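You operate a simulated robot arm through the tools that you are given. There is no shell and no other tool.

You run a simulated robot arm. Do the job below in one go: nothing can be reset, and whatever is moved stays where it is left.

JOB
Shut the yellow-striped carton's long flaps and tape the seam with the beige strip.
Fine: press the strip flat, then push the carton a hand's width back from the table edge.

It is judged by the outcome, as a careful person would: the job done as asked, and still so three seconds after it is handed in. It fails if anything else is knocked over, pushed out of place, dropped, spilled or broken.

ROBOT AND FRAMES
A 6-joint arm with a three-finger gripper, fixed in place. Base frame: the origin is at the foot of the arm, x ahead of it, y to its left, z up. Lengths are in mm, angles in degrees, forces in N, time in s.
Its first joint turns from -166.0 to 166.0 degrees. Payload 4.89 kg.
Tool frame: the origin (TCP) lies between the finger pads and is the grasp point; the fingertips stand 30 mm ahead of it; z points along the fingers, y is the line along which they close. Largest opening 164 mm; the body of the gripper starts 125 mm behind the TCP.
Orientation is told as [roll, pitch, yaw] about the base's x, y, z axes, in that order, counted from this pose: with the fingers straight down and closing along the base's y, the tool's x points along the base's -x, its y along +y and its z along -z.

CONTROLS
- The arm moves only by the tool send_rows. Its argument "deltas" is a list of rows, each a list of 2 entries, a list of its own where there are three numbers: the shift along the base's x, y, z in units of 500 mm (1.0 is 500 mm), then the turn, a rotation vector about the base's x, y, z in units of 180 degrees (1.0 is 180 degrees). In form: [[[tx, ty, tz], [rx, ry, rz]], ...]. A call has 1 to 20 rows; each row is the pose to reach, as a shift and turn from the pose commanded when the call began. "claw" is the gripper command, from -1 (shut) to 1 (fully open), values between in proportion, set as the call begins (left out, the last holds). A call with a number of a shift or a turn outside -1 to 1 is refused whole. A row lasts 0.2 s, in which the tool goes at most 50 mm and 8.6 degrees; a call with a longer step from one row to the next is refused whole, and so is a gripper value outside its range. Where a pose cannot be reached the arm comes as near as it can. A force on the tool above 40 N (or 10 N above the force at the start of the call, whichever is more), or a blocked arm, ends the call early, and 0.2 s more pass. Each finger travels about 108 mm/s and halts on what it meets, pressing with about 45 N; the grip force reading is that of the motor and also rises with nothing between the fingers. The clock runs only during rows and for 0.2 s after the last one: add rows that repeat a pose to give the fingers time. It gives the time, the measured TCP pose, the force on the tool (base axes), the opening and the grip force at its end, in the units of the frame above (readings bear some noise), with the torque about the TCP (base axes, N m) and any sound that the robot's microphone picked up.
- Cameras (640 x 400 px; columns grow to the right, rows downward): "scene" is fixed at [50.3, -650.3, 1632.1]; the picture's right is [0.62, -0.79, 0.00], its down [-0.49, -0.39, -0.78] and it looks along [0.61, 0.48, -0.63] (base axes); focal length 367 px, centre (320, 200). "wrist" rides on the gripper at [76, -2, -152] in the tool frame; the picture's right is [0.02, 1.00, 0.00], its down [-0.88, 0.02, -0.47] and it looks along [-0.47, 0.01, 0.88] (tool axes); focal length 247 px, centre (320, 200). There is no depth. A picture from a camera that has moved, and an enlarged one, comes with that camera's place and axes in the base frame and with its lens.
- camera(camera): a new picture of that camera. The clock stands still meanwhile.
- lift_body(by): slides the trunk up (or, below 0, down) by that many mm; the arm rides with it, the base frame stays. It gives what a move gives, with no picture.
- inspect(camera, box): a new picture of the part [left, top, right, bottom] of that camera's present view, enlarged. The clock stands still meanwhile.
- sign_off(): hands the job in; it is judged then, once.

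Nothing tells you positions but the pictures and the camera data. Unless the task says otherwise, let go and move clear before handing in.

The tools are called after "Call:" by a JSON object that holds its "method" and its "body". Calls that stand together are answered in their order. send_rows: Moves the arm, as the interface text tells. Its arguments: {"type":"object","properties":{"deltas":{"type":"array","items":{"type":"array"}},"claw":{"type":"number"}},"required":["deltas"]} The other tools are called the same way: lift_body (by) slides the trunk up or down; camera (camera) takes a picture; inspect (camera, box) takes an enlarged picture of a part of a camera's view; sign_off () hands the job in.

At the start:

```text
time_s: 0.0
tool_pos: [532.5, -108.3, 1227.1]
ee_rot: [0.0, -0.1, -0.1]
wrist_force: [-0.6, 0.1, 0.1]
moment: [-0.02, 0.01, 0.03]
gripper_width: 163.8
gripper_force: 0.0
trunk travel left (down, up): [-175.0, 215.0]
```

scene: 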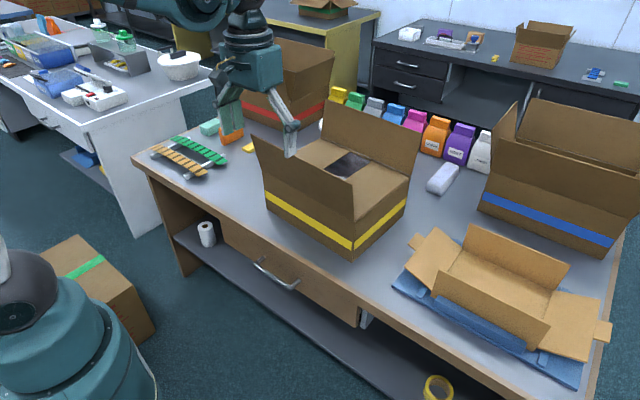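
wrist: 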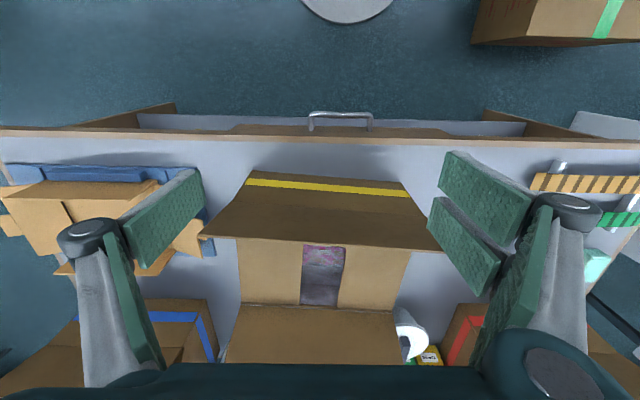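

I see a yellow-striped carton near the table's front edge with its two long flaps standing open, and orange-ish and green strips hanging on a rack to the left. I'll take closer looks before moving anything.

Call:
{"method": "inspect", "body": {"camera": "scene", "box": [240, 80, 440, 260]}}

Call:
{"method": "inspect", "body": {"camera": "scene", "box": [130, 100, 290, 200]}}

Call:
{"method": "inspect", "body": {"camera": "wrist", "box": [180, 150, 480, 380]}}

Call:
{"method": "inspect", "body": {"camera": "wrist", "box": [480, 140, 640, 300]}}

```text
2.22 times, centred on (340, 170) of scene
camera zoom: at [50.3, -650.3, 1632.1], right [0.62, -0.79, 0.0], down [-0.49, -0.39, -0.78], along [0.61, 0.48, -0.63], focal length 815 px, centre (276, 267)
```

zoom: 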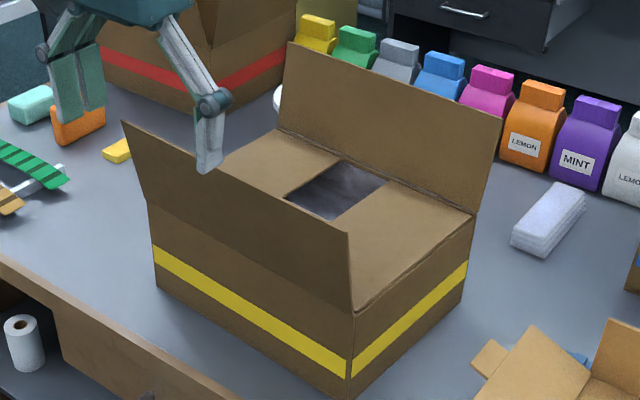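

```text
4.00 times, centred on (210, 150) of scene
camera zoom: at [50.3, -650.3, 1632.1], right [0.62, -0.79, 0.0], down [-0.49, -0.39, -0.78], along [0.61, 0.48, -0.63], focal length 1468 px, centre (760, 400)
```

zoom: 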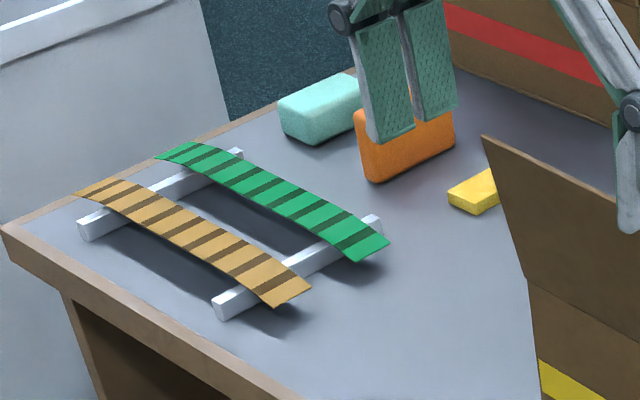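

```text
1.74 times, centred on (330, 265) of wrist
camera zoom: at [455.9, -109.4, 1381.0], right [-0.02, 1.0, 0.0], down [0.88, 0.02, 0.47], along [0.47, 0.01, -0.88], focal length 430 px, centre (303, 87)
```

zoom: 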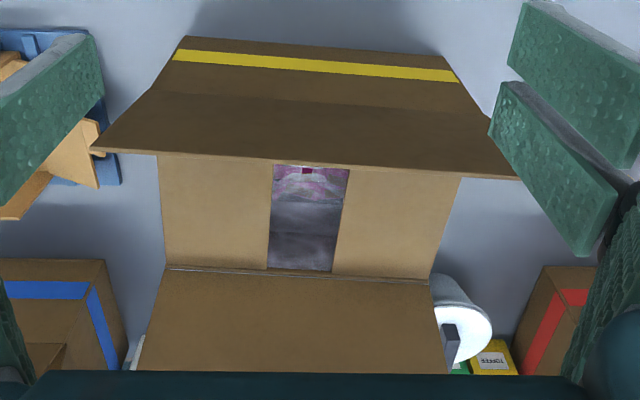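

```text
2.50 times, centred on (560, 220) of wrist
camera zoom: at [455.9, -109.4, 1381.0], right [-0.02, 1.0, 0.0], down [0.88, 0.02, 0.47], along [0.47, 0.01, -0.88], focal length 617 px, centre (-280, 150)
```

zoom: 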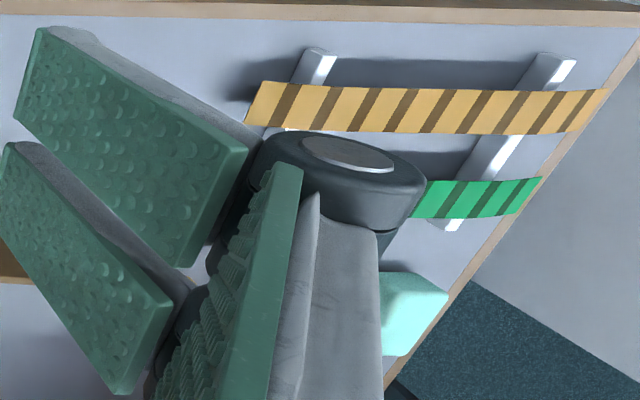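

The carton's top is at about z = 970 and the table at about 814. Its long edges lie roughly along y, at x ≈ 694 and 970, and both long flaps lean outward. The beige strip rests on two rails near (678, 570). I'll start by moving in front of the front flap.

Call:
{"method": "send_rows", "body": {"deltas": [[[0.06, 0.013, 0], [0, 0, 0]], [[0.115, 0.027, 0], [0, 0, 0]], [[0.115, 0.027, -0.08], [0, 0, 0]], [[0.115, 0.027, -0.16], [0, 0, 0]], [[0.115, 0.027, -0.24], [0, 0, 0]], [[0.115, 0.027, -0.24], [0, 0, 0]]], "claw": 0.22}}

Call:
{"method": "camera", "body": {"camera": "scene"}}

Call:
{"method": "camera", "body": {"camera": "wrist"}}

```text
time_s: 1.4
tool_pos: [588.7, -93.5, 1106.8]
ee_rot: [0.0, 0.0, 0.0]
wrist_force: [1.1, -0.7, 0.5]
moment: [0.0, 0.04, 0.01]
gripper_width: 99.8
gripper_force: 0.0
trunk travel left (down, up): [-175.0, 215.0]
```

```text
taken
```

scene: 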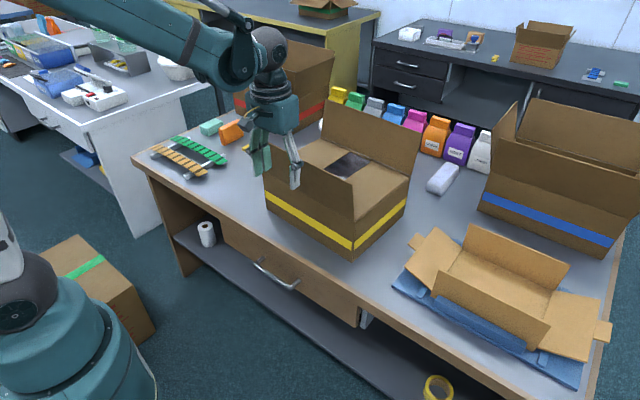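

```text
taken
camera wrist: at [514.2, -95.8, 1261.0], right [-0.02, 1.0, 0.0], down [0.88, 0.02, 0.47], along [0.47, 0.01, -0.88], focal length 247 px, centre (320, 200)
```

wrist: 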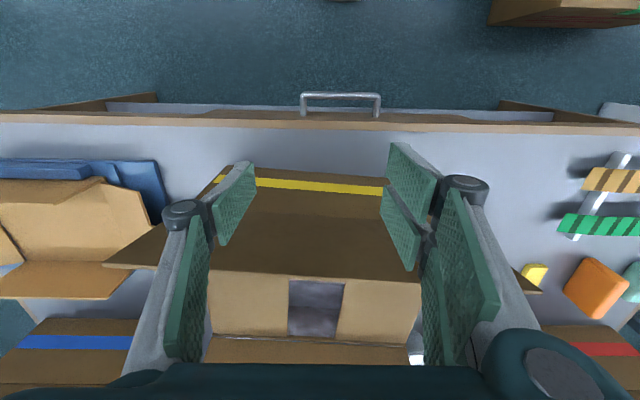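

The gripper is in front of the front flap. Next I'll sweep the flap over and down in an arc.

Call:
{"method": "send_rows", "body": {"deltas": [[[0.05, 0, 0], [0, 0, 0]], [[0.1, 0, 0], [0, 0, 0]], [[0.14, 0, 0.006], [0, 0, 0]], [[0.18, 0, 0.012], [0, 0, 0]], [[0.21, 0, 0.012], [0, 0, 0]], [[0.24, 0, 0.012], [0, 0, 0]], [[0.27, 0, 0.004], [0, 0, 0]], [[0.3, 0, -0.008], [0, 0, 0]], [[0.33, 0, -0.024], [0, 0, 0]], [[0.35, 0, -0.044], [0, 0, 0]], [[0.37, 0, -0.07], [0, 0, 0]], [[0.39, 0, -0.098], [0, 0, 0]], [[0.405, 0, -0.126], [0, 0, 0]], [[0.416, 0, -0.154], [0, 0, 0]], [[0.424, 0, -0.184], [0, 0, 0]]]}}

Call:
{"method": "camera", "body": {"camera": "scene"}}

Call:
{"method": "camera", "body": {"camera": "wrist"}}

```text
time_s: 4.6
tool_pos: [801.9, -92.6, 1015.4]
ee_rot: [0.1, 0.0, 0.0]
wrist_force: [0.1, -0.3, 0.8]
moment: [-0.05, -0.09, 0.0]
gripper_width: 99.9
gripper_force: 0.1
trunk travel left (down, up): [-175.0, 215.0]
```

```text
taken
```

scene: 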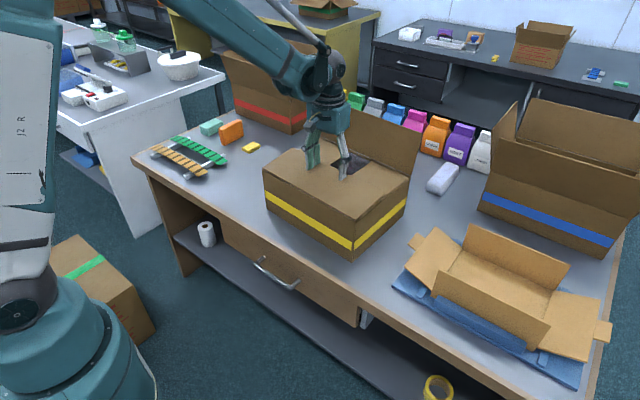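

```text
taken
camera wrist: at [725.4, -95.3, 1169.1], right [-0.02, 1.0, 0.0], down [0.88, 0.02, 0.47], along [0.47, 0.01, -0.88], focal length 247 px, centre (320, 200)
```

wrist: 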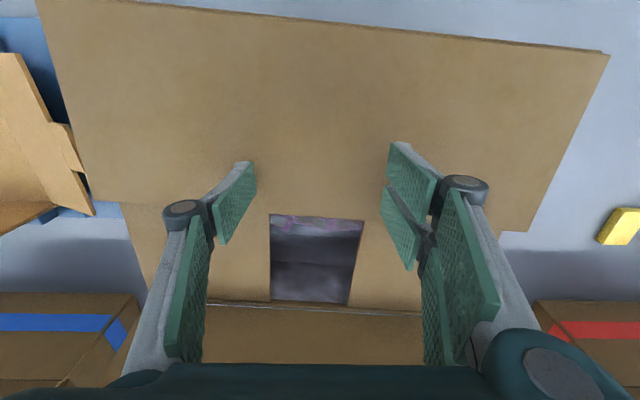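

The front flap folded down. I'll rise and check that it stays shut, then reach over to look at the rear flap.

Call:
{"method": "send_rows", "body": {"deltas": [[[0, 0, 0.09], [0, 0, 0]], [[0, 0, 0.18], [0, 0, 0]], [[0, 0, 0.27], [0, 0, 0]], [[0, 0, 0.36], [0, 0, 0]], [[0, 0, 0.42], [0, 0, 0]], [[0, 0, 0.42], [0, 0, 0]]]}}

Call:
{"method": "camera", "body": {"camera": "scene"}}

Call:
{"method": "camera", "body": {"camera": "wrist"}}

```text
time_s: 6.0
tool_pos: [799.4, -94.3, 1225.5]
ee_rot: [-0.1, -0.1, 0.1]
wrist_force: [-0.9, 0.1, 0.2]
moment: [-0.03, -0.06, -0.01]
gripper_width: 100.0
gripper_force: 0.1
trunk travel left (down, up): [-175.0, 215.0]
```

```text
taken
```

scene: 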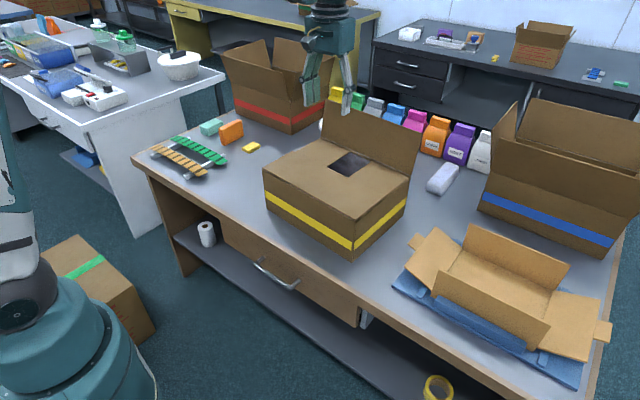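

```text
taken
camera wrist: at [724.6, -95.9, 1378.9], right [-0.02, 1.0, 0.0], down [0.88, 0.02, 0.47], along [0.47, 0.01, -0.88], focal length 247 px, centre (320, 200)
```

wrist: 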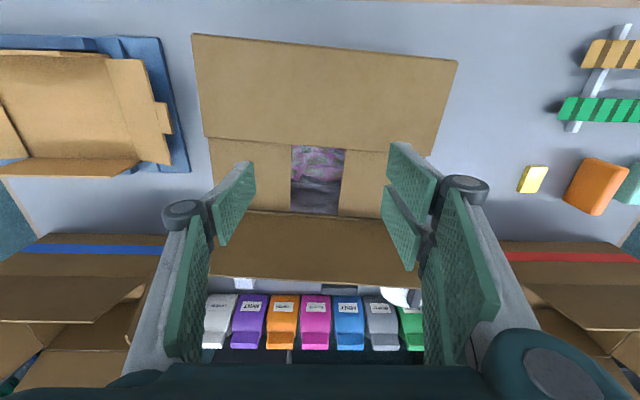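

The front flap stays shut. Now I'll reach out past the rear flap with the tool tilted slightly forward, staying high.

Call:
{"method": "send_rows", "body": {"deltas": [[[0.08, 0, 0], [0, -0.045, 0]], [[0.16, 0, 0], [0, -0.09, 0]], [[0.24, 0, 0], [0, -0.13, 0]], [[0.32, 0, 0], [0, -0.139, 0]], [[0.4, 0, 0], [0, -0.139, 0]], [[0.48, 0, 0], [0, -0.139, 0]], [[0.5, 0, 0], [0, -0.139, 0]], [[0.5, 0, 0], [0, -0.139, 0]]]}}

Call:
{"method": "camera", "body": {"camera": "scene"}}

Call:
{"method": "camera", "body": {"camera": "wrist"}}

```text
time_s: 7.8
tool_pos: [1051.1, -95.2, 1226.0]
ee_rot: [-0.1, -25.0, 0.1]
wrist_force: [1.3, 0.3, -1.1]
moment: [0.01, 0.05, 0.0]
gripper_width: 99.8
gripper_force: 0.1
trunk travel left (down, up): [-175.0, 215.0]
```

```text
taken
```

scene: 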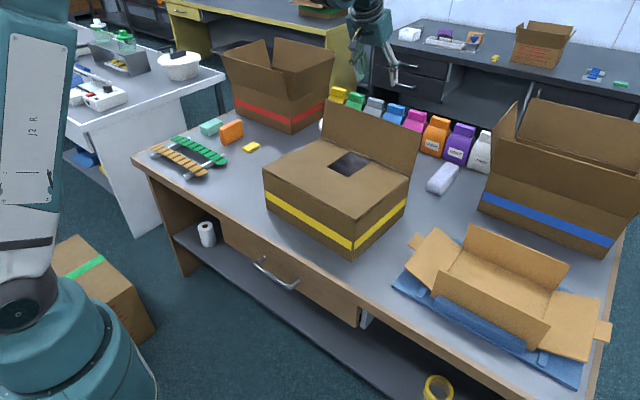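

```text
taken
camera wrist: at [919.1, -96.2, 1331.9], right [-0.02, 1.0, -0.01], down [0.6, 0.02, 0.8], along [0.8, 0.01, -0.6], focal length 247 px, centre (320, 200)
```

wrist: 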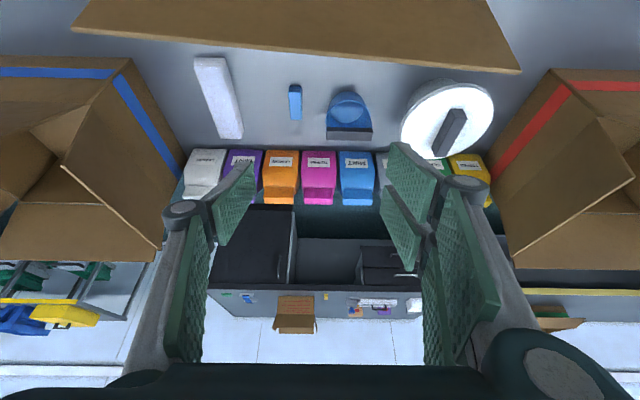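

I can reach past the rear flap's top edge, at about x ≈ 1018 and z ≈ 1102. Behind it there are objects only beyond x ≈ 1125. I'll lower the fingers behind the flap and sweep it over toward the seam.

Call:
{"method": "send_rows", "body": {"deltas": [[[0, 0, -0.09], [0, 0, 0]], [[0, 0, -0.18], [0, 0, 0]], [[0, 0, -0.26], [0, 0, 0]], [[-0.04, 0, -0.26], [0, 0, 0]], [[-0.08, 0, -0.26], [0, 0, 0]], [[-0.11, 0, -0.255], [0, 0, 0]], [[-0.14, 0, -0.25], [0, 0, 0]], [[-0.17, 0, -0.242], [0, 0, 0]], [[-0.2, 0, -0.234], [0, 0, 0]], [[-0.24, 0, -0.23], [0, 0, 0]], [[-0.28, 0, -0.24], [0, 0, 0]], [[-0.305, 0, -0.256], [0, 0, 0]], [[-0.33, 0, -0.276], [0, 0, 0]], [[-0.35, 0, -0.302], [0, 0, 0]], [[-0.37, 0, -0.33], [0, 0, 0]], [[-0.385, 0, -0.36], [0, 0, 0]], [[-0.396, 0, -0.386], [0, 0, 0]], [[-0.404, 0, -0.408], [0, 0, 0]]]}}

Call:
{"method": "camera", "body": {"camera": "scene"}}

Call:
{"method": "camera", "body": {"camera": "wrist"}}

```text
time_s: 11.6
tool_pos: [848.3, -92.6, 1021.0]
ee_rot: [0.1, -25.0, 0.0]
wrist_force: [-1.4, -0.8, 0.2]
moment: [-0.02, -0.02, -0.01]
gripper_width: 99.9
gripper_force: 0.1
trunk travel left (down, up): [-175.0, 215.0]
```

```text
taken
```

scene: 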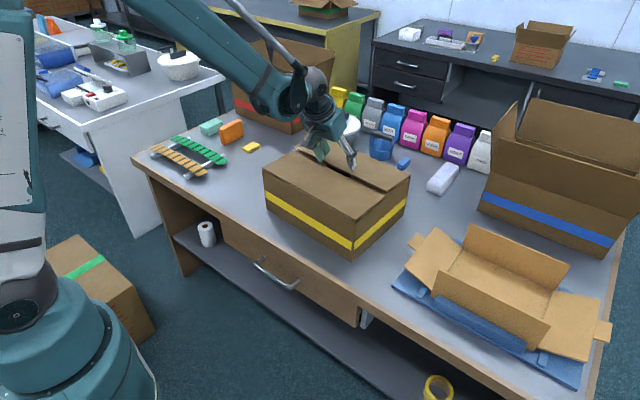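

```text
taken
camera wrist: at [716.0, -95.6, 1128.3], right [-0.02, 1.0, -0.01], down [0.6, 0.02, 0.8], along [0.8, 0.01, -0.6], focal length 247 px, centre (320, 200)
```

wrist: 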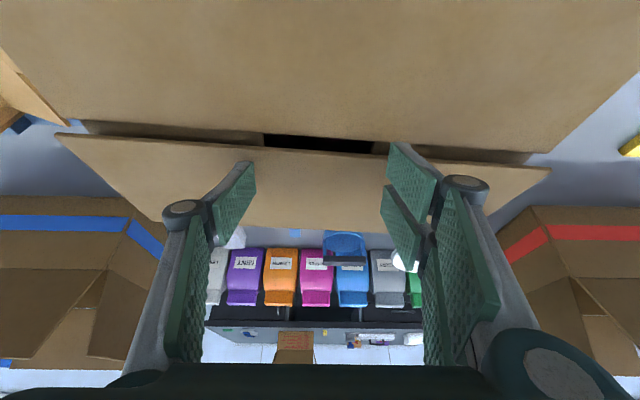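

The rear flap is nearly down. I'll rise and level the tool to see where the flap settles.

Call:
{"method": "send_rows", "body": {"deltas": [[[0, 0, 0.08], [0, 0.045, 0]], [[0, 0, 0.16], [0, 0.09, 0]], [[0, 0, 0.25], [0, 0.139, 0]], [[0, 0, 0.33], [0, 0.139, 0]], [[-0.05, 0, 0.4], [0, 0.139, 0]], [[-0.05, 0, 0.4], [0, 0.139, 0]]]}}

Call:
{"method": "inspect", "body": {"camera": "scene", "box": [240, 80, 440, 260]}}

Call:
{"method": "camera", "body": {"camera": "wrist"}}

```text
refused: row 3 steps farther than a row can; nothing moved
```

```text
2.22 times, centred on (340, 170) of scene
camera zoom: at [50.3, -650.3, 1632.1], right [0.62, -0.79, 0.0], down [-0.49, -0.39, -0.78], along [0.61, 0.48, -0.63], focal length 815 px, centre (276, 267)
```

zoom: 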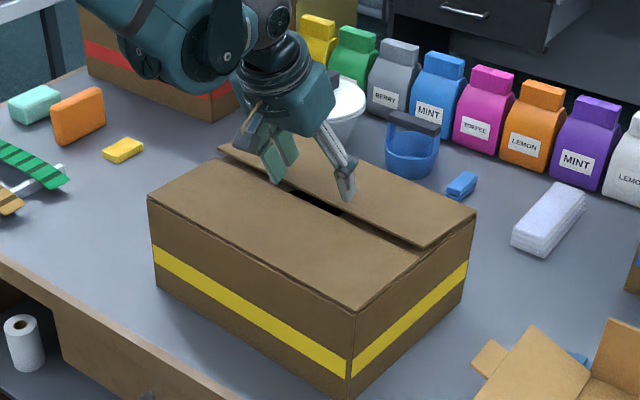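

```text
taken
camera wrist: at [716.0, -95.6, 1128.3], right [-0.02, 1.0, -0.01], down [0.6, 0.02, 0.8], along [0.8, 0.01, -0.6], focal length 247 px, centre (320, 200)
```

wrist: 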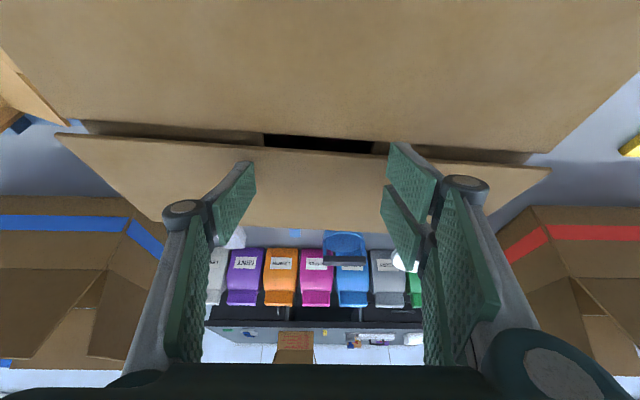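

That call was refused because one turn step was too big. I'll repeat it with smaller steps.

Call:
{"method": "send_rows", "body": {"deltas": [[[0, 0, 0.08], [0, 0.04, 0]], [[0, 0, 0.16], [0, 0.08, 0]], [[0, 0, 0.24], [0, 0.12, 0]], [[0, 0, 0.32], [0, 0.139, 0]], [[-0.05, 0, 0.4], [0, 0.139, 0]], [[-0.05, 0, 0.4], [0, 0.139, 0]]]}}

Call:
{"method": "inspect", "body": {"camera": "scene", "box": [240, 80, 440, 260]}}

Call:
{"method": "camera", "body": {"camera": "wrist"}}

```text
time_s: 13.0
tool_pos: [822.7, -92.7, 1221.1]
ee_rot: [0.0, 0.0, 0.0]
wrist_force: [-0.6, 0.2, 0.0]
moment: [-0.02, -0.09, 0.02]
gripper_width: 99.9
gripper_force: 0.1
trunk travel left (down, up): [-175.0, 215.0]
```

```text
2.22 times, centred on (340, 170) of scene
camera zoom: at [50.3, -650.3, 1632.1], right [0.62, -0.79, 0.0], down [-0.49, -0.39, -0.78], along [0.61, 0.48, -0.63], focal length 815 px, centre (276, 267)
```

zoom: 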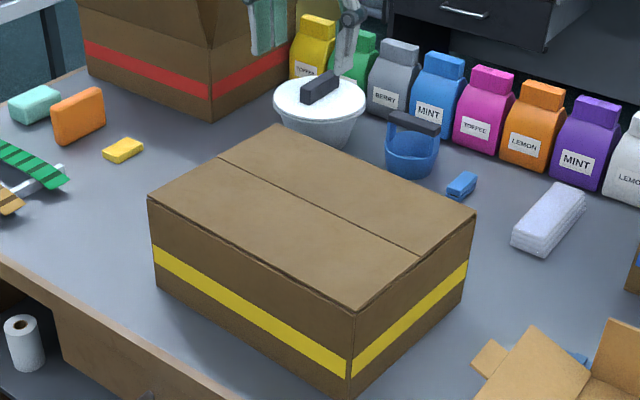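

```text
taken
camera wrist: at [747.3, -95.8, 1375.5], right [-0.02, 1.0, 0.0], down [0.88, 0.02, 0.47], along [0.47, 0.01, -0.88], focal length 247 px, centre (320, 200)
```

wrist: 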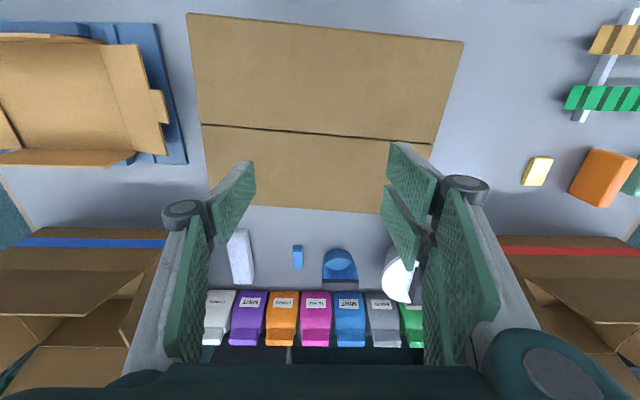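

Both flaps now lie flat and meet at a seam running from about (829, −282) to (851, 88). Next I'll move over to the beige strip, turning the gripper 90° so it closes across the strip's width.

Call:
{"method": "send_rows", "body": {"deltas": [[[-0.02, 0.08, 0.0], [0, 0, 0.036]], [[-0.04, 0.16, 0.0], [0, 0, 0.072]], [[-0.06, 0.24, 0.0], [0, 0, 0.108]], [[-0.08, 0.32, 0.0], [0, 0, 0.144]], [[-0.1, 0.4, 0.0], [0, 0, 0.18]], [[-0.12, 0.48, 0.0], [0, 0, 0.216]], [[-0.14, 0.56, 0.0], [0, 0, 0.252]], [[-0.16, 0.64, 0.0], [0, 0, 0.288]], [[-0.18, 0.72, 0.0], [0, 0, 0.324]], [[-0.2, 0.8, 0.0], [0, 0, 0.36]]]}}

Call:
{"method": "send_rows", "body": {"deltas": [[[-0.02, 0.08, -0.03], [0, 0, 0.035]], [[-0.04, 0.16, -0.06], [0, 0, 0.07]], [[-0.06, 0.24, -0.09], [0, 0, 0.105]], [[-0.08, 0.32, -0.12], [0, 0, 0.14]], [[-0.094, 0.35, -0.15], [0, 0, 0.14]], [[-0.094, 0.35, -0.15], [0, 0, 0.14]]]}}

Call:
{"method": "camera", "body": {"camera": "scene"}}

Call:
{"method": "camera", "body": {"camera": "wrist"}}

```text
time_s: 15.2
tool_pos: [724.3, 305.1, 1221.7]
ee_rot: [0.0, 0.1, 64.9]
wrist_force: [1.2, -1.1, -0.2]
moment: [0.16, 0.06, 0.02]
gripper_width: 99.7
gripper_force: 0.1
trunk travel left (down, up): [-175.0, 215.0]
```

```text
time_s: 16.6
tool_pos: [676.3, 482.8, 1147.9]
ee_rot: [0.0, -0.1, 90.0]
wrist_force: [-0.9, -0.7, 0.6]
moment: [-0.06, 0.02, -0.02]
gripper_width: 100.0
gripper_force: 0.1
trunk travel left (down, up): [-175.0, 215.0]
```

```text
taken
```

scene: 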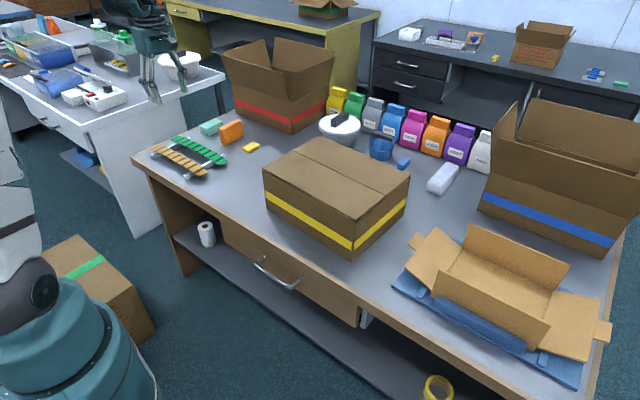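

```text
taken
camera wrist: at [679.1, 405.6, 1300.7], right [-1.0, -0.02, 0.0], down [-0.02, 0.88, 0.47], along [-0.01, 0.47, -0.88], focal length 247 px, centre (320, 200)
```

wrist: 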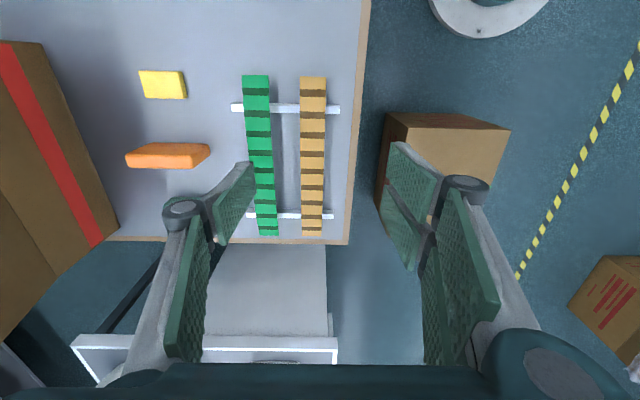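

I'm over the strips. I'll zoom in to fix the beige strip's position and check how it lies on the rails.

Call:
{"method": "inspect", "body": {"camera": "wrist", "box": [225, 65, 385, 165]}}

Call:
{"method": "inspect", "body": {"camera": "wrist", "box": [225, 150, 385, 250]}}

Call:
{"method": "inspect", "body": {"camera": "scene", "box": [140, 125, 236, 185]}}

```text
4.00 times, centred on (305, 115) of wrist
camera zoom: at [679.1, 405.6, 1300.7], right [-1.0, -0.02, 0.0], down [-0.02, 0.88, 0.47], along [-0.01, 0.47, -0.88], focal length 988 px, centre (380, 540)
```

zoom: 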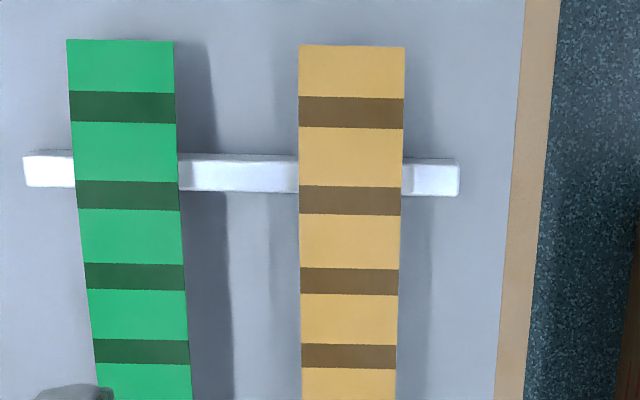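

```text
4.00 times, centred on (305, 200) of wrist
camera zoom: at [679.1, 405.6, 1300.7], right [-1.0, -0.02, 0.0], down [-0.02, 0.88, 0.47], along [-0.01, 0.47, -0.88], focal length 988 px, centre (380, 200)
```

zoom: 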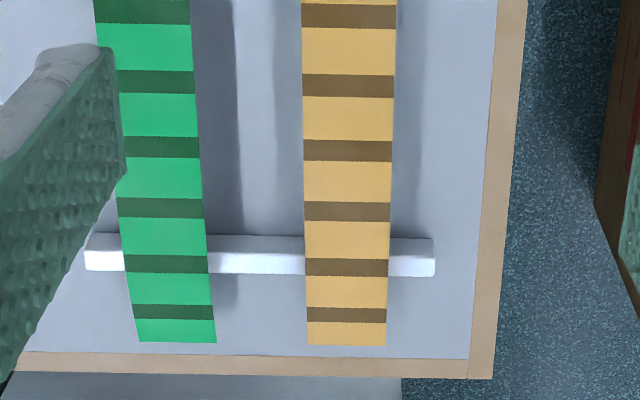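

```text
6.67 times, centred on (188, 155) of scene
camera zoom: at [50.3, -650.3, 1632.1], right [0.62, -0.79, 0.0], down [-0.49, -0.39, -0.78], along [0.61, 0.48, -0.63], focal length 2446 px, centre (1200, 500)
```

zoom: 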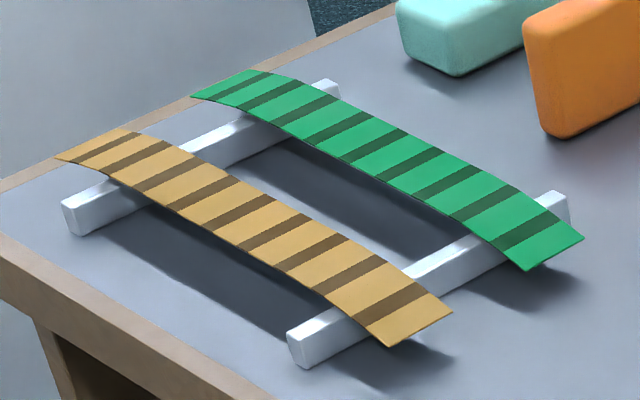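

The beige strip is centred near x ≈ 691, y ≈ 580, about 44 mm wide and roughly 330 mm long, at z ≈ 836 on the rails. The green strip is clear, at x > 765. I'll hover just above the middle of the beige strip with a narrower opening to check alignment.

Call:
{"method": "send_rows", "body": {"deltas": [[[0.01, 0.07, -0.05], [0, 0, 0]], [[0.02, 0.14, -0.11], [0, 0, 0]], [[0.028, 0.2, -0.18], [0, 0, 0]], [[0.028, 0.2, -0.26], [0, 0, 0]], [[0.028, 0.2, -0.34], [0, 0, 0]], [[0.028, 0.2, -0.42], [0, 0, 0]], [[0.028, 0.2, -0.48], [0, 0, 0]], [[0.028, 0.2, -0.48], [0, 0, 0]]], "claw": -0.085}}

Call:
{"method": "camera", "body": {"camera": "wrist"}}

Call:
{"method": "inspect", "body": {"camera": "scene", "box": [120, 90, 248, 190]}}

```text
time_s: 18.4
tool_pos: [691.6, 581.7, 905.3]
ee_rot: [-0.1, 0.0, 90.1]
wrist_force: [-0.2, -0.2, -1.2]
moment: [-0.01, 0.03, -0.01]
gripper_width: 75.1
gripper_force: 0.1
trunk travel left (down, up): [-175.0, 215.0]
```

```text
taken
camera wrist: at [693.6, 503.9, 1059.1], right [-1.0, -0.02, 0.0], down [-0.02, 0.88, 0.47], along [-0.01, 0.47, -0.88], focal length 247 px, centre (320, 200)
```

wrist: 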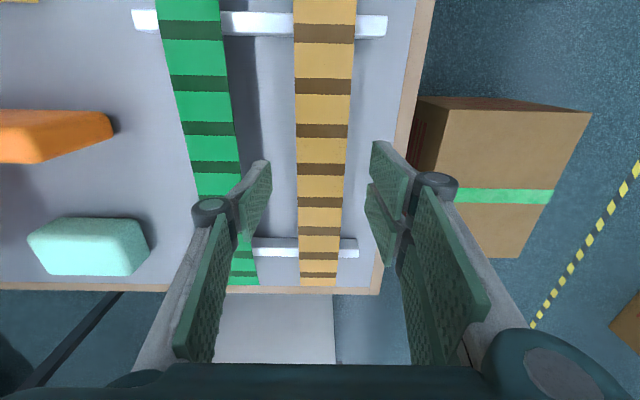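

```text
4.00 times, centred on (184, 140) of scene
camera zoom: at [50.3, -650.3, 1632.1], right [0.62, -0.79, 0.0], down [-0.49, -0.39, -0.78], along [0.61, 0.48, -0.63], focal length 1468 px, centre (864, 440)
```

zoom: 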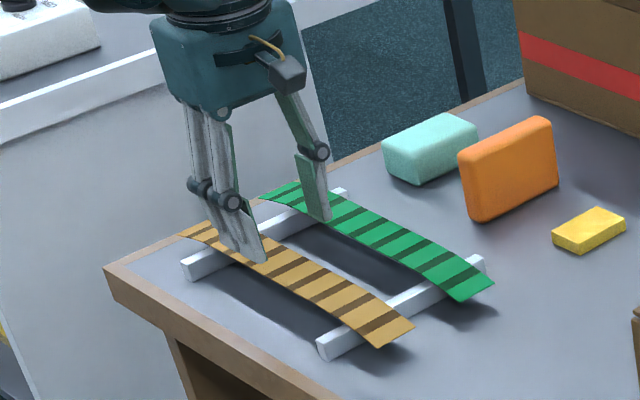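

The gripper is centred on the strip to within a couple of mm. I'll zoom in once more to work out how deep to go.

Call:
{"method": "inspect", "body": {"camera": "wrist", "box": [240, 120, 400, 220]}}

Call:
{"method": "inspect", "body": {"camera": "scene", "box": [150, 130, 214, 170]}}

```text
4.00 times, centred on (320, 170) of wrist
camera zoom: at [693.6, 503.9, 1059.1], right [-1.0, -0.02, 0.0], down [-0.02, 0.88, 0.47], along [-0.01, 0.47, -0.88], focal length 988 px, centre (320, 320)
```

zoom: 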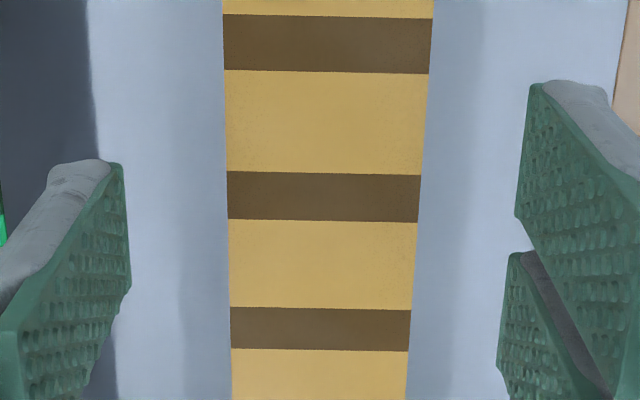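

```text
10.00 times, centred on (182, 150) of scene
camera zoom: at [50.3, -650.3, 1632.1], right [0.62, -0.79, 0.0], down [-0.49, -0.39, -0.78], along [0.61, 0.48, -0.63], focal length 3669 px, centre (1700, 700)
```

zoom: 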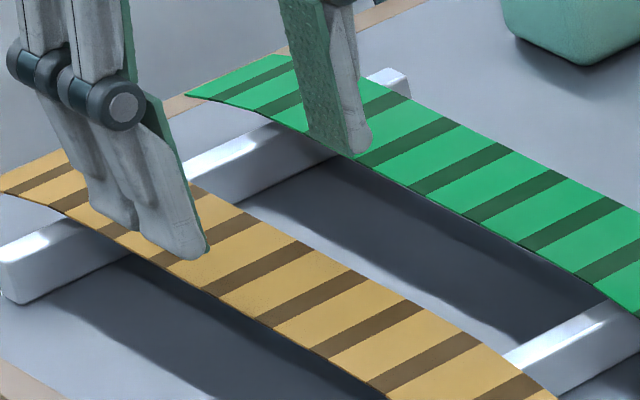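

The strip top is at roughly z ≈ 836. I'll descend until the fingertips are about level with it and look from the side.

Call:
{"method": "send_rows", "body": {"deltas": [[[0, 0.01, -0.03], [0, 0, 0]], [[0, 0.01, -0.06], [0, 0, 0]], [[0, 0.01, -0.084], [0, 0, 0]], [[0, 0.01, -0.084], [0, 0, 0]]]}}

Call:
{"method": "inspect", "body": {"camera": "scene", "box": [150, 130, 214, 170]}}

Call:
{"method": "inspect", "body": {"camera": "wrist", "box": [240, 120, 400, 220]}}

```text
time_s: 19.4
tool_pos: [691.9, 585.4, 864.7]
ee_rot: [-0.1, 0.0, 89.9]
wrist_force: [0.1, -0.4, 0.5]
moment: [0.02, 0.04, -0.03]
gripper_width: 75.3
gripper_force: 0.0
trunk travel left (down, up): [-175.0, 215.0]
```

```text
10.00 times, centred on (182, 150) of scene
camera zoom: at [50.3, -650.3, 1632.1], right [0.62, -0.79, 0.0], down [-0.49, -0.39, -0.78], along [0.61, 0.48, -0.63], focal length 3669 px, centre (1700, 700)
```

zoom: 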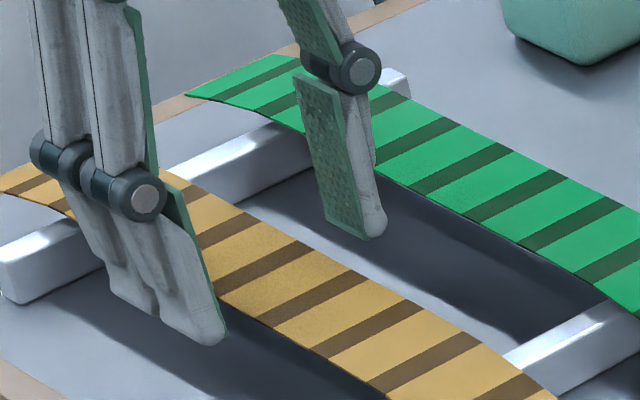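

```text
4.00 times, centred on (320, 170) of wrist
camera zoom: at [693.6, 509.1, 1017.8], right [-1.0, -0.02, 0.0], down [-0.02, 0.88, 0.47], along [-0.01, 0.47, -0.88], focal length 988 px, centre (320, 320)
```

zoom: 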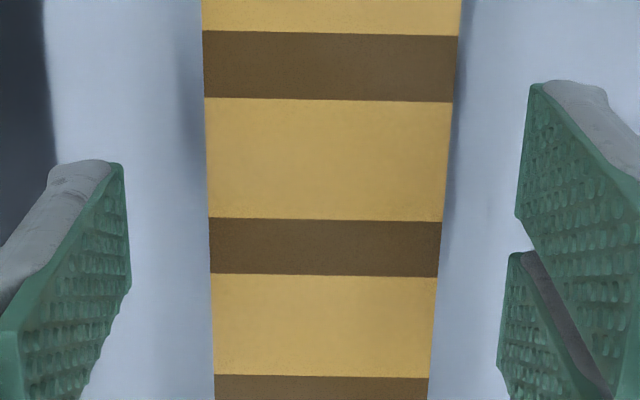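

By triangulation the strip top is at z ≈ 835. I'll go 8 mm lower and close on its edges.

Call:
{"method": "send_rows", "body": {"deltas": [[[0, 0, -0.015], [0, 0, 0]], [[0, 0, -0.015], [0, 0, 0]]]}}

Call:
{"method": "send_rows", "body": {"deltas": [[[0, 0, 0], [0, 0, 0]], [[0, 0, 0], [0, 0, 0]], [[0, 0, 0], [0, 0, 0]], [[0, 0, 0], [0, 0, 0]]], "claw": -1}}

Call:
{"method": "inspect", "body": {"camera": "scene", "box": [140, 125, 236, 185]}}

Call:
{"method": "camera", "body": {"camera": "wrist"}}

```text
time_s: 20.0
tool_pos: [690.8, 586.2, 856.5]
ee_rot: [0.1, 0.1, 90.0]
wrist_force: [0.0, 1.2, -0.2]
moment: [0.02, 0.0, -0.01]
gripper_width: 75.0
gripper_force: 0.1
trunk travel left (down, up): [-175.0, 215.0]
```

```text
time_s: 21.0
tool_pos: [691.4, 586.0, 856.8]
ee_rot: [-0.1, 0.0, 90.0]
wrist_force: [0.3, -0.6, 0.4]
moment: [-0.01, 0.02, 0.02]
gripper_width: 44.4
gripper_force: 45.0
trunk travel left (down, up): [-175.0, 215.0]
```

```text
6.67 times, centred on (188, 155) of scene
camera zoom: at [50.3, -650.3, 1632.1], right [0.62, -0.79, 0.0], down [-0.49, -0.39, -0.78], along [0.61, 0.48, -0.63], focal length 2446 px, centre (1200, 500)
```

zoom: 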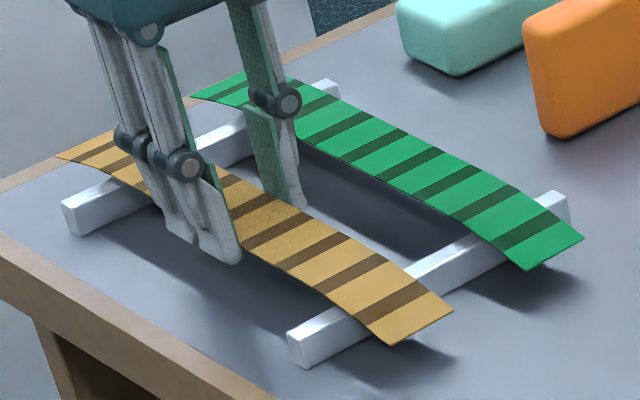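

```text
taken
camera wrist: at [693.4, 509.3, 1010.5], right [-1.0, -0.02, 0.0], down [-0.02, 0.88, 0.47], along [-0.01, 0.47, -0.88], focal length 247 px, centre (320, 200)
```

wrist: 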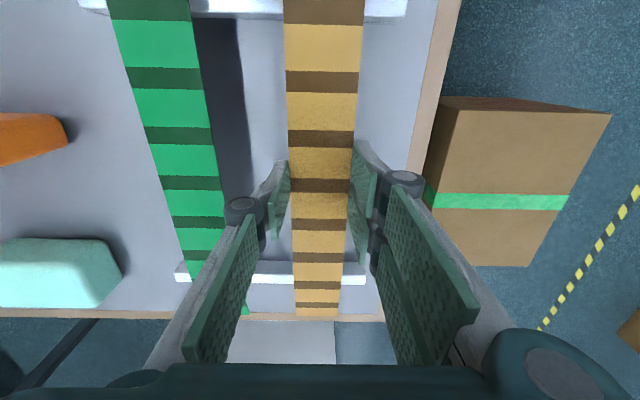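

The gripper is holding the strip at 44.4 mm. I'll lift it gently and look.

Call:
{"method": "send_rows", "body": {"deltas": [[[0, 0, 0.02], [0, 0, 0]], [[0, 0, 0.05], [0, 0, 0]], [[0, 0, 0.09], [0, 0, 0]], [[0, 0, 0.14], [0, 0, 0]], [[0, 0, 0.2], [0, 0, 0]], [[0, 0, 0.26], [0, 0, 0]], [[0, 0, 0.26], [0, 0, 0]]]}}

Call:
{"method": "inspect", "body": {"camera": "scene", "box": [120, 80, 248, 180]}}

Call:
{"method": "camera", "body": {"camera": "wrist"}}

```text
time_s: 22.6
tool_pos: [691.4, 585.7, 987.5]
ee_rot: [0.0, 0.0, 90.0]
wrist_force: [0.2, 0.4, -0.3]
moment: [0.02, -0.03, 0.05]
gripper_width: 44.3
gripper_force: 45.1
trunk travel left (down, up): [-175.0, 215.0]
```

```text
4.00 times, centred on (184, 130) of scene
camera zoom: at [50.3, -650.3, 1632.1], right [0.62, -0.79, 0.0], down [-0.49, -0.39, -0.78], along [0.61, 0.48, -0.63], focal length 1468 px, centre (864, 480)
```

zoom: 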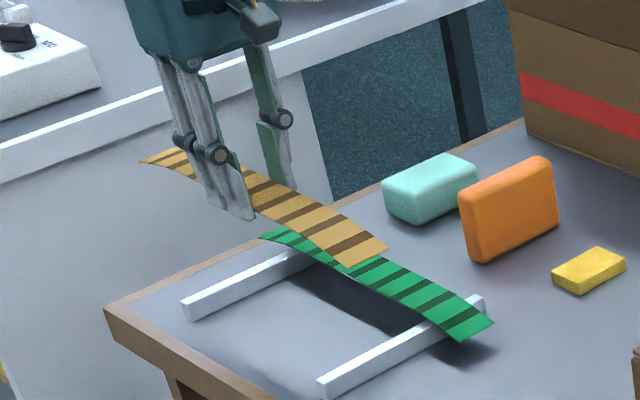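

```text
taken
camera wrist: at [693.4, 509.4, 1141.2], right [-1.0, -0.02, 0.0], down [-0.02, 0.88, 0.47], along [-0.01, 0.47, -0.88], focal length 247 px, centre (320, 200)
```

wrist: 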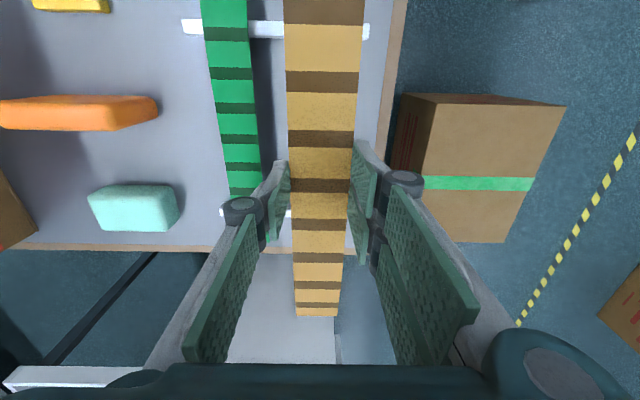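

The beige strip is held firmly and stays fairly stiff, and the green one is undisturbed. I'll raise it and carry it over the carton seam.

Call:
{"method": "send_rows", "body": {"deltas": [[[0, 0, 0.06], [0, 0, 0]], [[0, 0, 0.12], [0, 0, 0]], [[0, -0.04, 0.18], [0, 0, 0]], [[0.01, -0.1, 0.22], [0, 0, 0]], [[0.03, -0.18, 0.22], [0, 0, -0.003]], [[0.05, -0.26, 0.22], [0, 0, -0.006]], [[0.07, -0.34, 0.22], [0, 0, -0.009]], [[0.09, -0.42, 0.22], [0, 0, -0.012]], [[0.11, -0.5, 0.22], [0, 0, -0.015]], [[0.13, -0.58, 0.22], [0, 0, -0.0194]], [[0.14, -0.66, 0.22], [0, 0, -0.0194]], [[0.15, -0.74, 0.22], [0, 0, -0.0194]], [[0.15, -0.8, 0.22], [0, 0, -0.0194]]]}}

Call:
{"method": "send_rows", "body": {"deltas": [[[0.02, -0.08, 0], [0, 0, 0]], [[0.05, -0.16, 0], [0, 0, 0]], [[0.08, -0.24, 0], [0, 0, 0]], [[0.11, -0.32, 0], [0, 0, 0]], [[0.13, -0.4, 0], [0, 0, 0]], [[0.146, -0.48, 0], [0, 0, 0]], [[0.146, -0.54, 0], [0, 0, 0]], [[0.146, -0.572, 0], [0, 0, 0]], [[0.146, -0.572, 0], [0, 0, 0]]]}}

Call:
{"method": "camera", "body": {"camera": "scene"}}

Call:
{"method": "camera", "body": {"camera": "wrist"}}

```text
time_s: 25.4
tool_pos: [766.8, 187.1, 1096.3]
ee_rot: [0.0, 0.0, 86.5]
wrist_force: [-0.2, 1.2, -0.2]
moment: [-0.16, 0.05, 0.0]
gripper_width: 44.3
gripper_force: 45.0
trunk travel left (down, up): [-175.0, 215.0]
```

```text
time_s: 27.4
tool_pos: [837.9, -100.2, 1097.7]
ee_rot: [0.0, 0.0, 86.5]
wrist_force: [-1.0, -1.2, -0.3]
moment: [0.05, -0.02, 0.01]
gripper_width: 44.4
gripper_force: 44.8
trunk travel left (down, up): [-175.0, 215.0]
```

```text
taken
```

scene: 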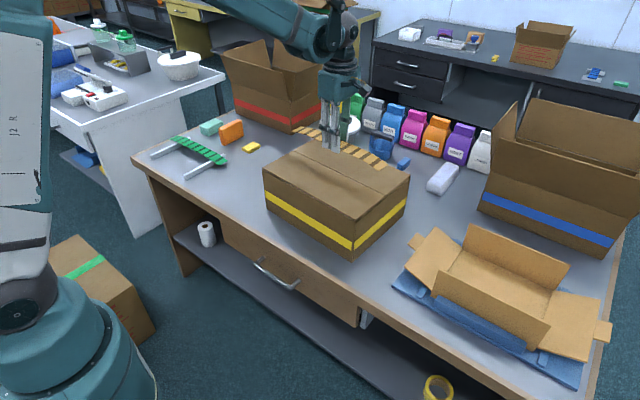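

```text
taken
camera wrist: at [836.3, -177.3, 1250.8], right [-1.0, 0.04, 0.0], down [0.03, 0.88, 0.47], along [0.02, 0.47, -0.88], focal length 247 px, centre (320, 200)
```

wrist: 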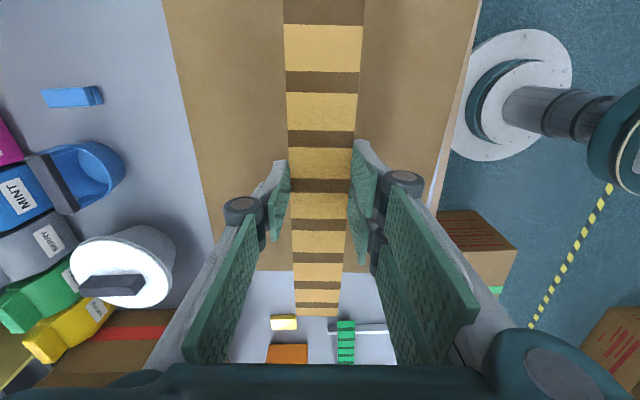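

The strip is lined up over the seam. I'll lower it until the fingertips are just above the carton top and check.

Call:
{"method": "send_rows", "body": {"deltas": [[[0, 0, -0.06], [0, 0, 0]], [[0, 0, -0.11], [0, 0, 0]], [[0, 0, -0.14], [0, 0, 0]], [[0, 0, -0.16], [0, 0, 0]], [[0, 0, -0.172], [0, 0, 0]], [[0, 0, -0.172], [0, 0, 0]]]}}

Call:
{"method": "inspect", "body": {"camera": "scene", "box": [264, 115, 424, 215]}}

Call:
{"method": "camera", "body": {"camera": "wrist"}}

```text
time_s: 28.8
tool_pos: [839.1, -99.6, 1010.3]
ee_rot: [0.0, 0.0, 86.4]
wrist_force: [0.2, 0.7, -0.7]
moment: [0.02, -0.04, 0.02]
gripper_width: 44.4
gripper_force: 45.0
trunk travel left (down, up): [-175.0, 215.0]
```

```text
4.00 times, centred on (344, 165) of scene
camera zoom: at [50.3, -650.3, 1632.1], right [0.62, -0.79, 0.0], down [-0.49, -0.39, -0.78], along [0.61, 0.48, -0.63], focal length 1468 px, centre (224, 340)
```

zoom: 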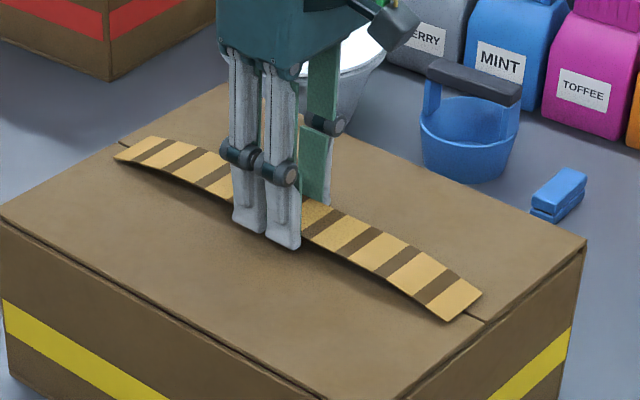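

```text
taken
camera wrist: at [837.3, -176.7, 1164.5], right [-1.0, 0.04, 0.0], down [0.03, 0.88, 0.47], along [0.02, 0.47, -0.88], focal length 247 px, centre (320, 200)
```

wrist: 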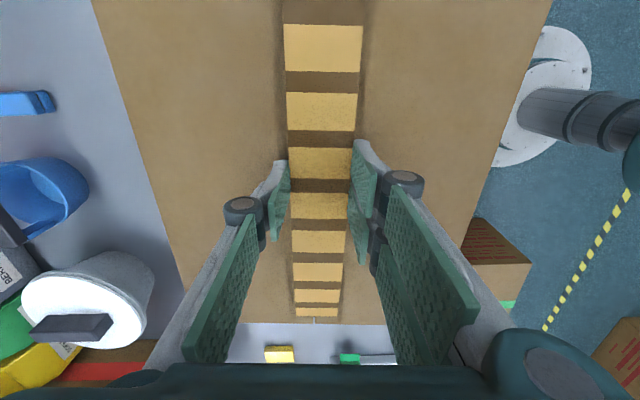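

The strip is centred along the seam, with its ends almost touching. I'll lower a few more mm to contact.

Call:
{"method": "send_rows", "body": {"deltas": [[[0, 0, -0.006], [0, 0, 0]], [[0, 0, -0.01], [0, 0, 0]], [[0, 0, -0.01], [0, 0, 0]]]}}

Call:
{"method": "inspect", "body": {"camera": "scene", "box": [264, 115, 424, 215]}}

```text
time_s: 29.6
tool_pos: [838.0, -99.4, 1006.8]
ee_rot: [0.0, 0.0, 86.5]
wrist_force: [4.0, 0.2, 15.0]
moment: [0.1, -0.12, 0.01]
gripper_width: 44.6
gripper_force: 45.1
trunk travel left (down, up): [-175.0, 215.0]
```

```text
4.00 times, centred on (344, 165) of scene
camera zoom: at [50.3, -650.3, 1632.1], right [0.62, -0.79, 0.0], down [-0.49, -0.39, -0.78], along [0.61, 0.48, -0.63], focal length 1468 px, centre (224, 340)
```

zoom: 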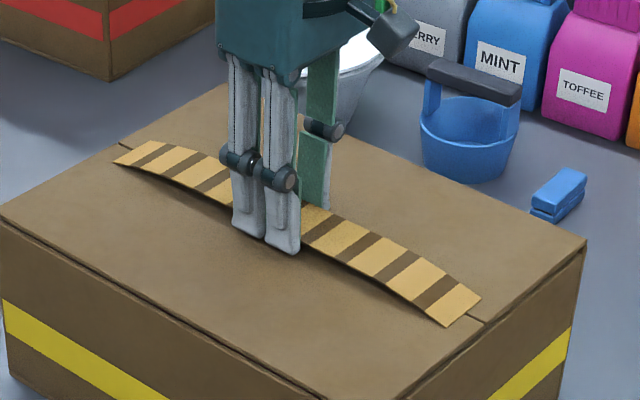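

The tips are touching the carton at 15 N. I'll back off 2 mm and release the strip.

Call:
{"method": "send_rows", "body": {"deltas": [[[0, 0, 0.005], [0, 0, 0]], [[0, 0, 0.005], [0, 0, 0]]]}}

Call:
{"method": "send_rows", "body": {"deltas": [[[0, 0, 0], [0, 0, 0]], [[0, 0, 0], [0, 0, 0]], [[0, 0, 0], [0, 0, 0]]], "claw": -0.1}}

Call:
{"method": "inspect", "body": {"camera": "scene", "box": [264, 115, 424, 215]}}

Call:
{"method": "camera", "body": {"camera": "wrist"}}

```text
time_s: 30.2
tool_pos: [839.1, -98.9, 1008.1]
ee_rot: [0.0, 0.0, 86.5]
wrist_force: [0.4, -0.5, -2.7]
moment: [-0.01, 0.04, 0.02]
gripper_width: 44.5
gripper_force: 44.8
trunk travel left (down, up): [-175.0, 215.0]
```

```text
time_s: 31.0
tool_pos: [838.5, -100.5, 1009.8]
ee_rot: [0.0, 0.0, 86.4]
wrist_force: [-0.2, 0.1, 0.8]
moment: [-0.03, 0.01, -0.01]
gripper_width: 73.8
gripper_force: 0.0
trunk travel left (down, up): [-175.0, 215.0]
```

```text
4.00 times, centred on (344, 165) of scene
camera zoom: at [50.3, -650.3, 1632.1], right [0.62, -0.79, 0.0], down [-0.49, -0.39, -0.78], along [0.61, 0.48, -0.63], focal length 1468 px, centre (224, 340)
```

zoom: 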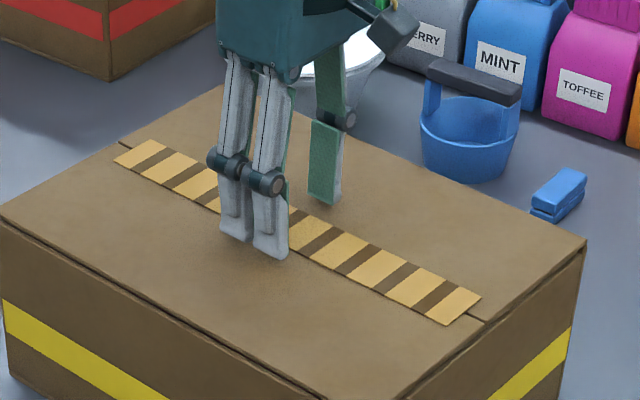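

```text
taken
camera wrist: at [836.9, -176.7, 1162.1], right [-1.0, 0.04, 0.0], down [0.03, 0.88, 0.47], along [0.02, 0.47, -0.88], focal length 247 px, centre (320, 200)
```

wrist: 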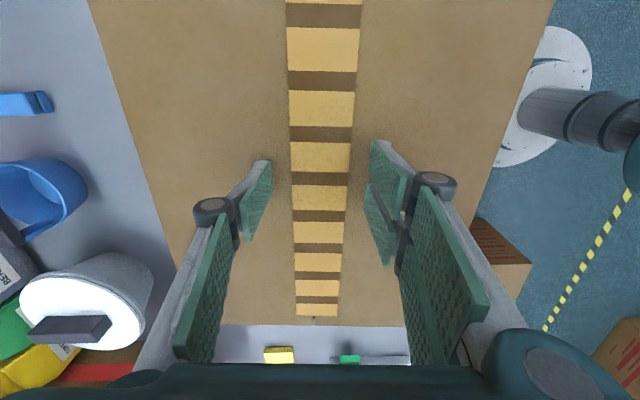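

The strip is laid straight over the seam. I'll set the fingers close together (16 mm apart) and test-press at the middle.

Call:
{"method": "send_rows", "body": {"deltas": [[[0, 0, 0.02], [0, 0, 0]], [[0, 0, 0.03], [0, 0, 0]]]}}

Call:
{"method": "send_rows", "body": {"deltas": [[[0, 0, 0], [0, 0, 0]], [[0, 0, 0], [0, 0, 0]], [[0, 0, -0.015], [0, 0, 0]], [[0, 0, -0.03], [0, 0, 0]], [[0, 0, -0.034], [0, 0, 0]], [[0, 0, -0.036], [0, 0, 0]], [[0, 0, -0.036], [0, 0, 0]]], "claw": -0.805}}

Call:
{"method": "inspect", "body": {"camera": "scene", "box": [264, 115, 424, 215]}}

```text
time_s: 31.6
tool_pos: [838.5, -100.3, 1023.9]
ee_rot: [0.0, 0.0, 86.5]
wrist_force: [-0.1, -0.2, -0.2]
moment: [0.01, 0.03, 0.03]
gripper_width: 74.1
gripper_force: 0.0
trunk travel left (down, up): [-175.0, 215.0]
```

```text
time_s: 33.2
tool_pos: [838.5, -100.3, 1006.2]
ee_rot: [0.0, 0.0, 86.5]
wrist_force: [-0.8, -0.7, -0.4]
moment: [-0.03, -0.01, 0.05]
gripper_width: 16.2
gripper_force: 0.1
trunk travel left (down, up): [-175.0, 215.0]
```

```text
4.00 times, centred on (344, 165) of scene
camera zoom: at [50.3, -650.3, 1632.1], right [0.62, -0.79, 0.0], down [-0.49, -0.39, -0.78], along [0.61, 0.48, -0.63], focal length 1468 px, centre (224, 340)
```

zoom: 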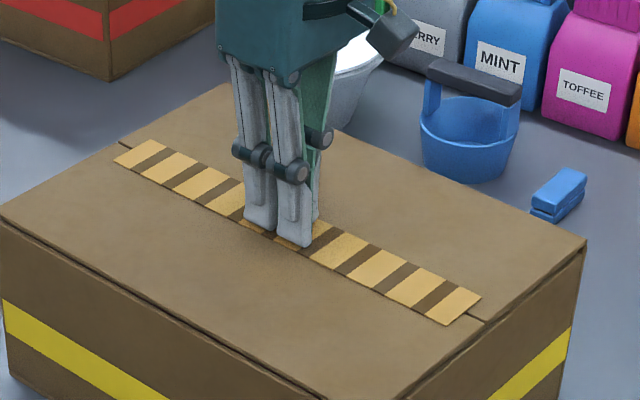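

There's no contact yet. I'll step down 1–2 mm at a time until I feel about 15–20 N.

Call:
{"method": "send_rows", "body": {"deltas": [[[0, 0, -0.002], [0, 0, 0]], [[0, 0, -0.004], [0, 0, 0]], [[0, 0, -0.004], [0, 0, 0]]]}}

Call:
{"method": "send_rows", "body": {"deltas": [[[0, 0, -0.002], [0, 0, 0]], [[0, 0, -0.004], [0, 0, 0]], [[0, 0, -0.004], [0, 0, 0]]]}}

```text
time_s: 34.0
tool_pos: [838.1, -100.7, 1003.4]
ee_rot: [-0.1, 0.0, 86.4]
wrist_force: [-0.5, 0.4, 6.1]
moment: [0.04, 0.0, 0.02]
gripper_width: 15.5
gripper_force: 0.1
trunk travel left (down, up): [-175.0, 215.0]
```

```text
time_s: 34.8
tool_pos: [837.9, -98.3, 1001.3]
ee_rot: [0.0, -0.1, 86.6]
wrist_force: [1.1, -0.1, 21.1]
moment: [-0.01, -0.03, -0.04]
gripper_width: 15.7
gripper_force: 0.1
trunk travel left (down, up): [-175.0, 215.0]
```

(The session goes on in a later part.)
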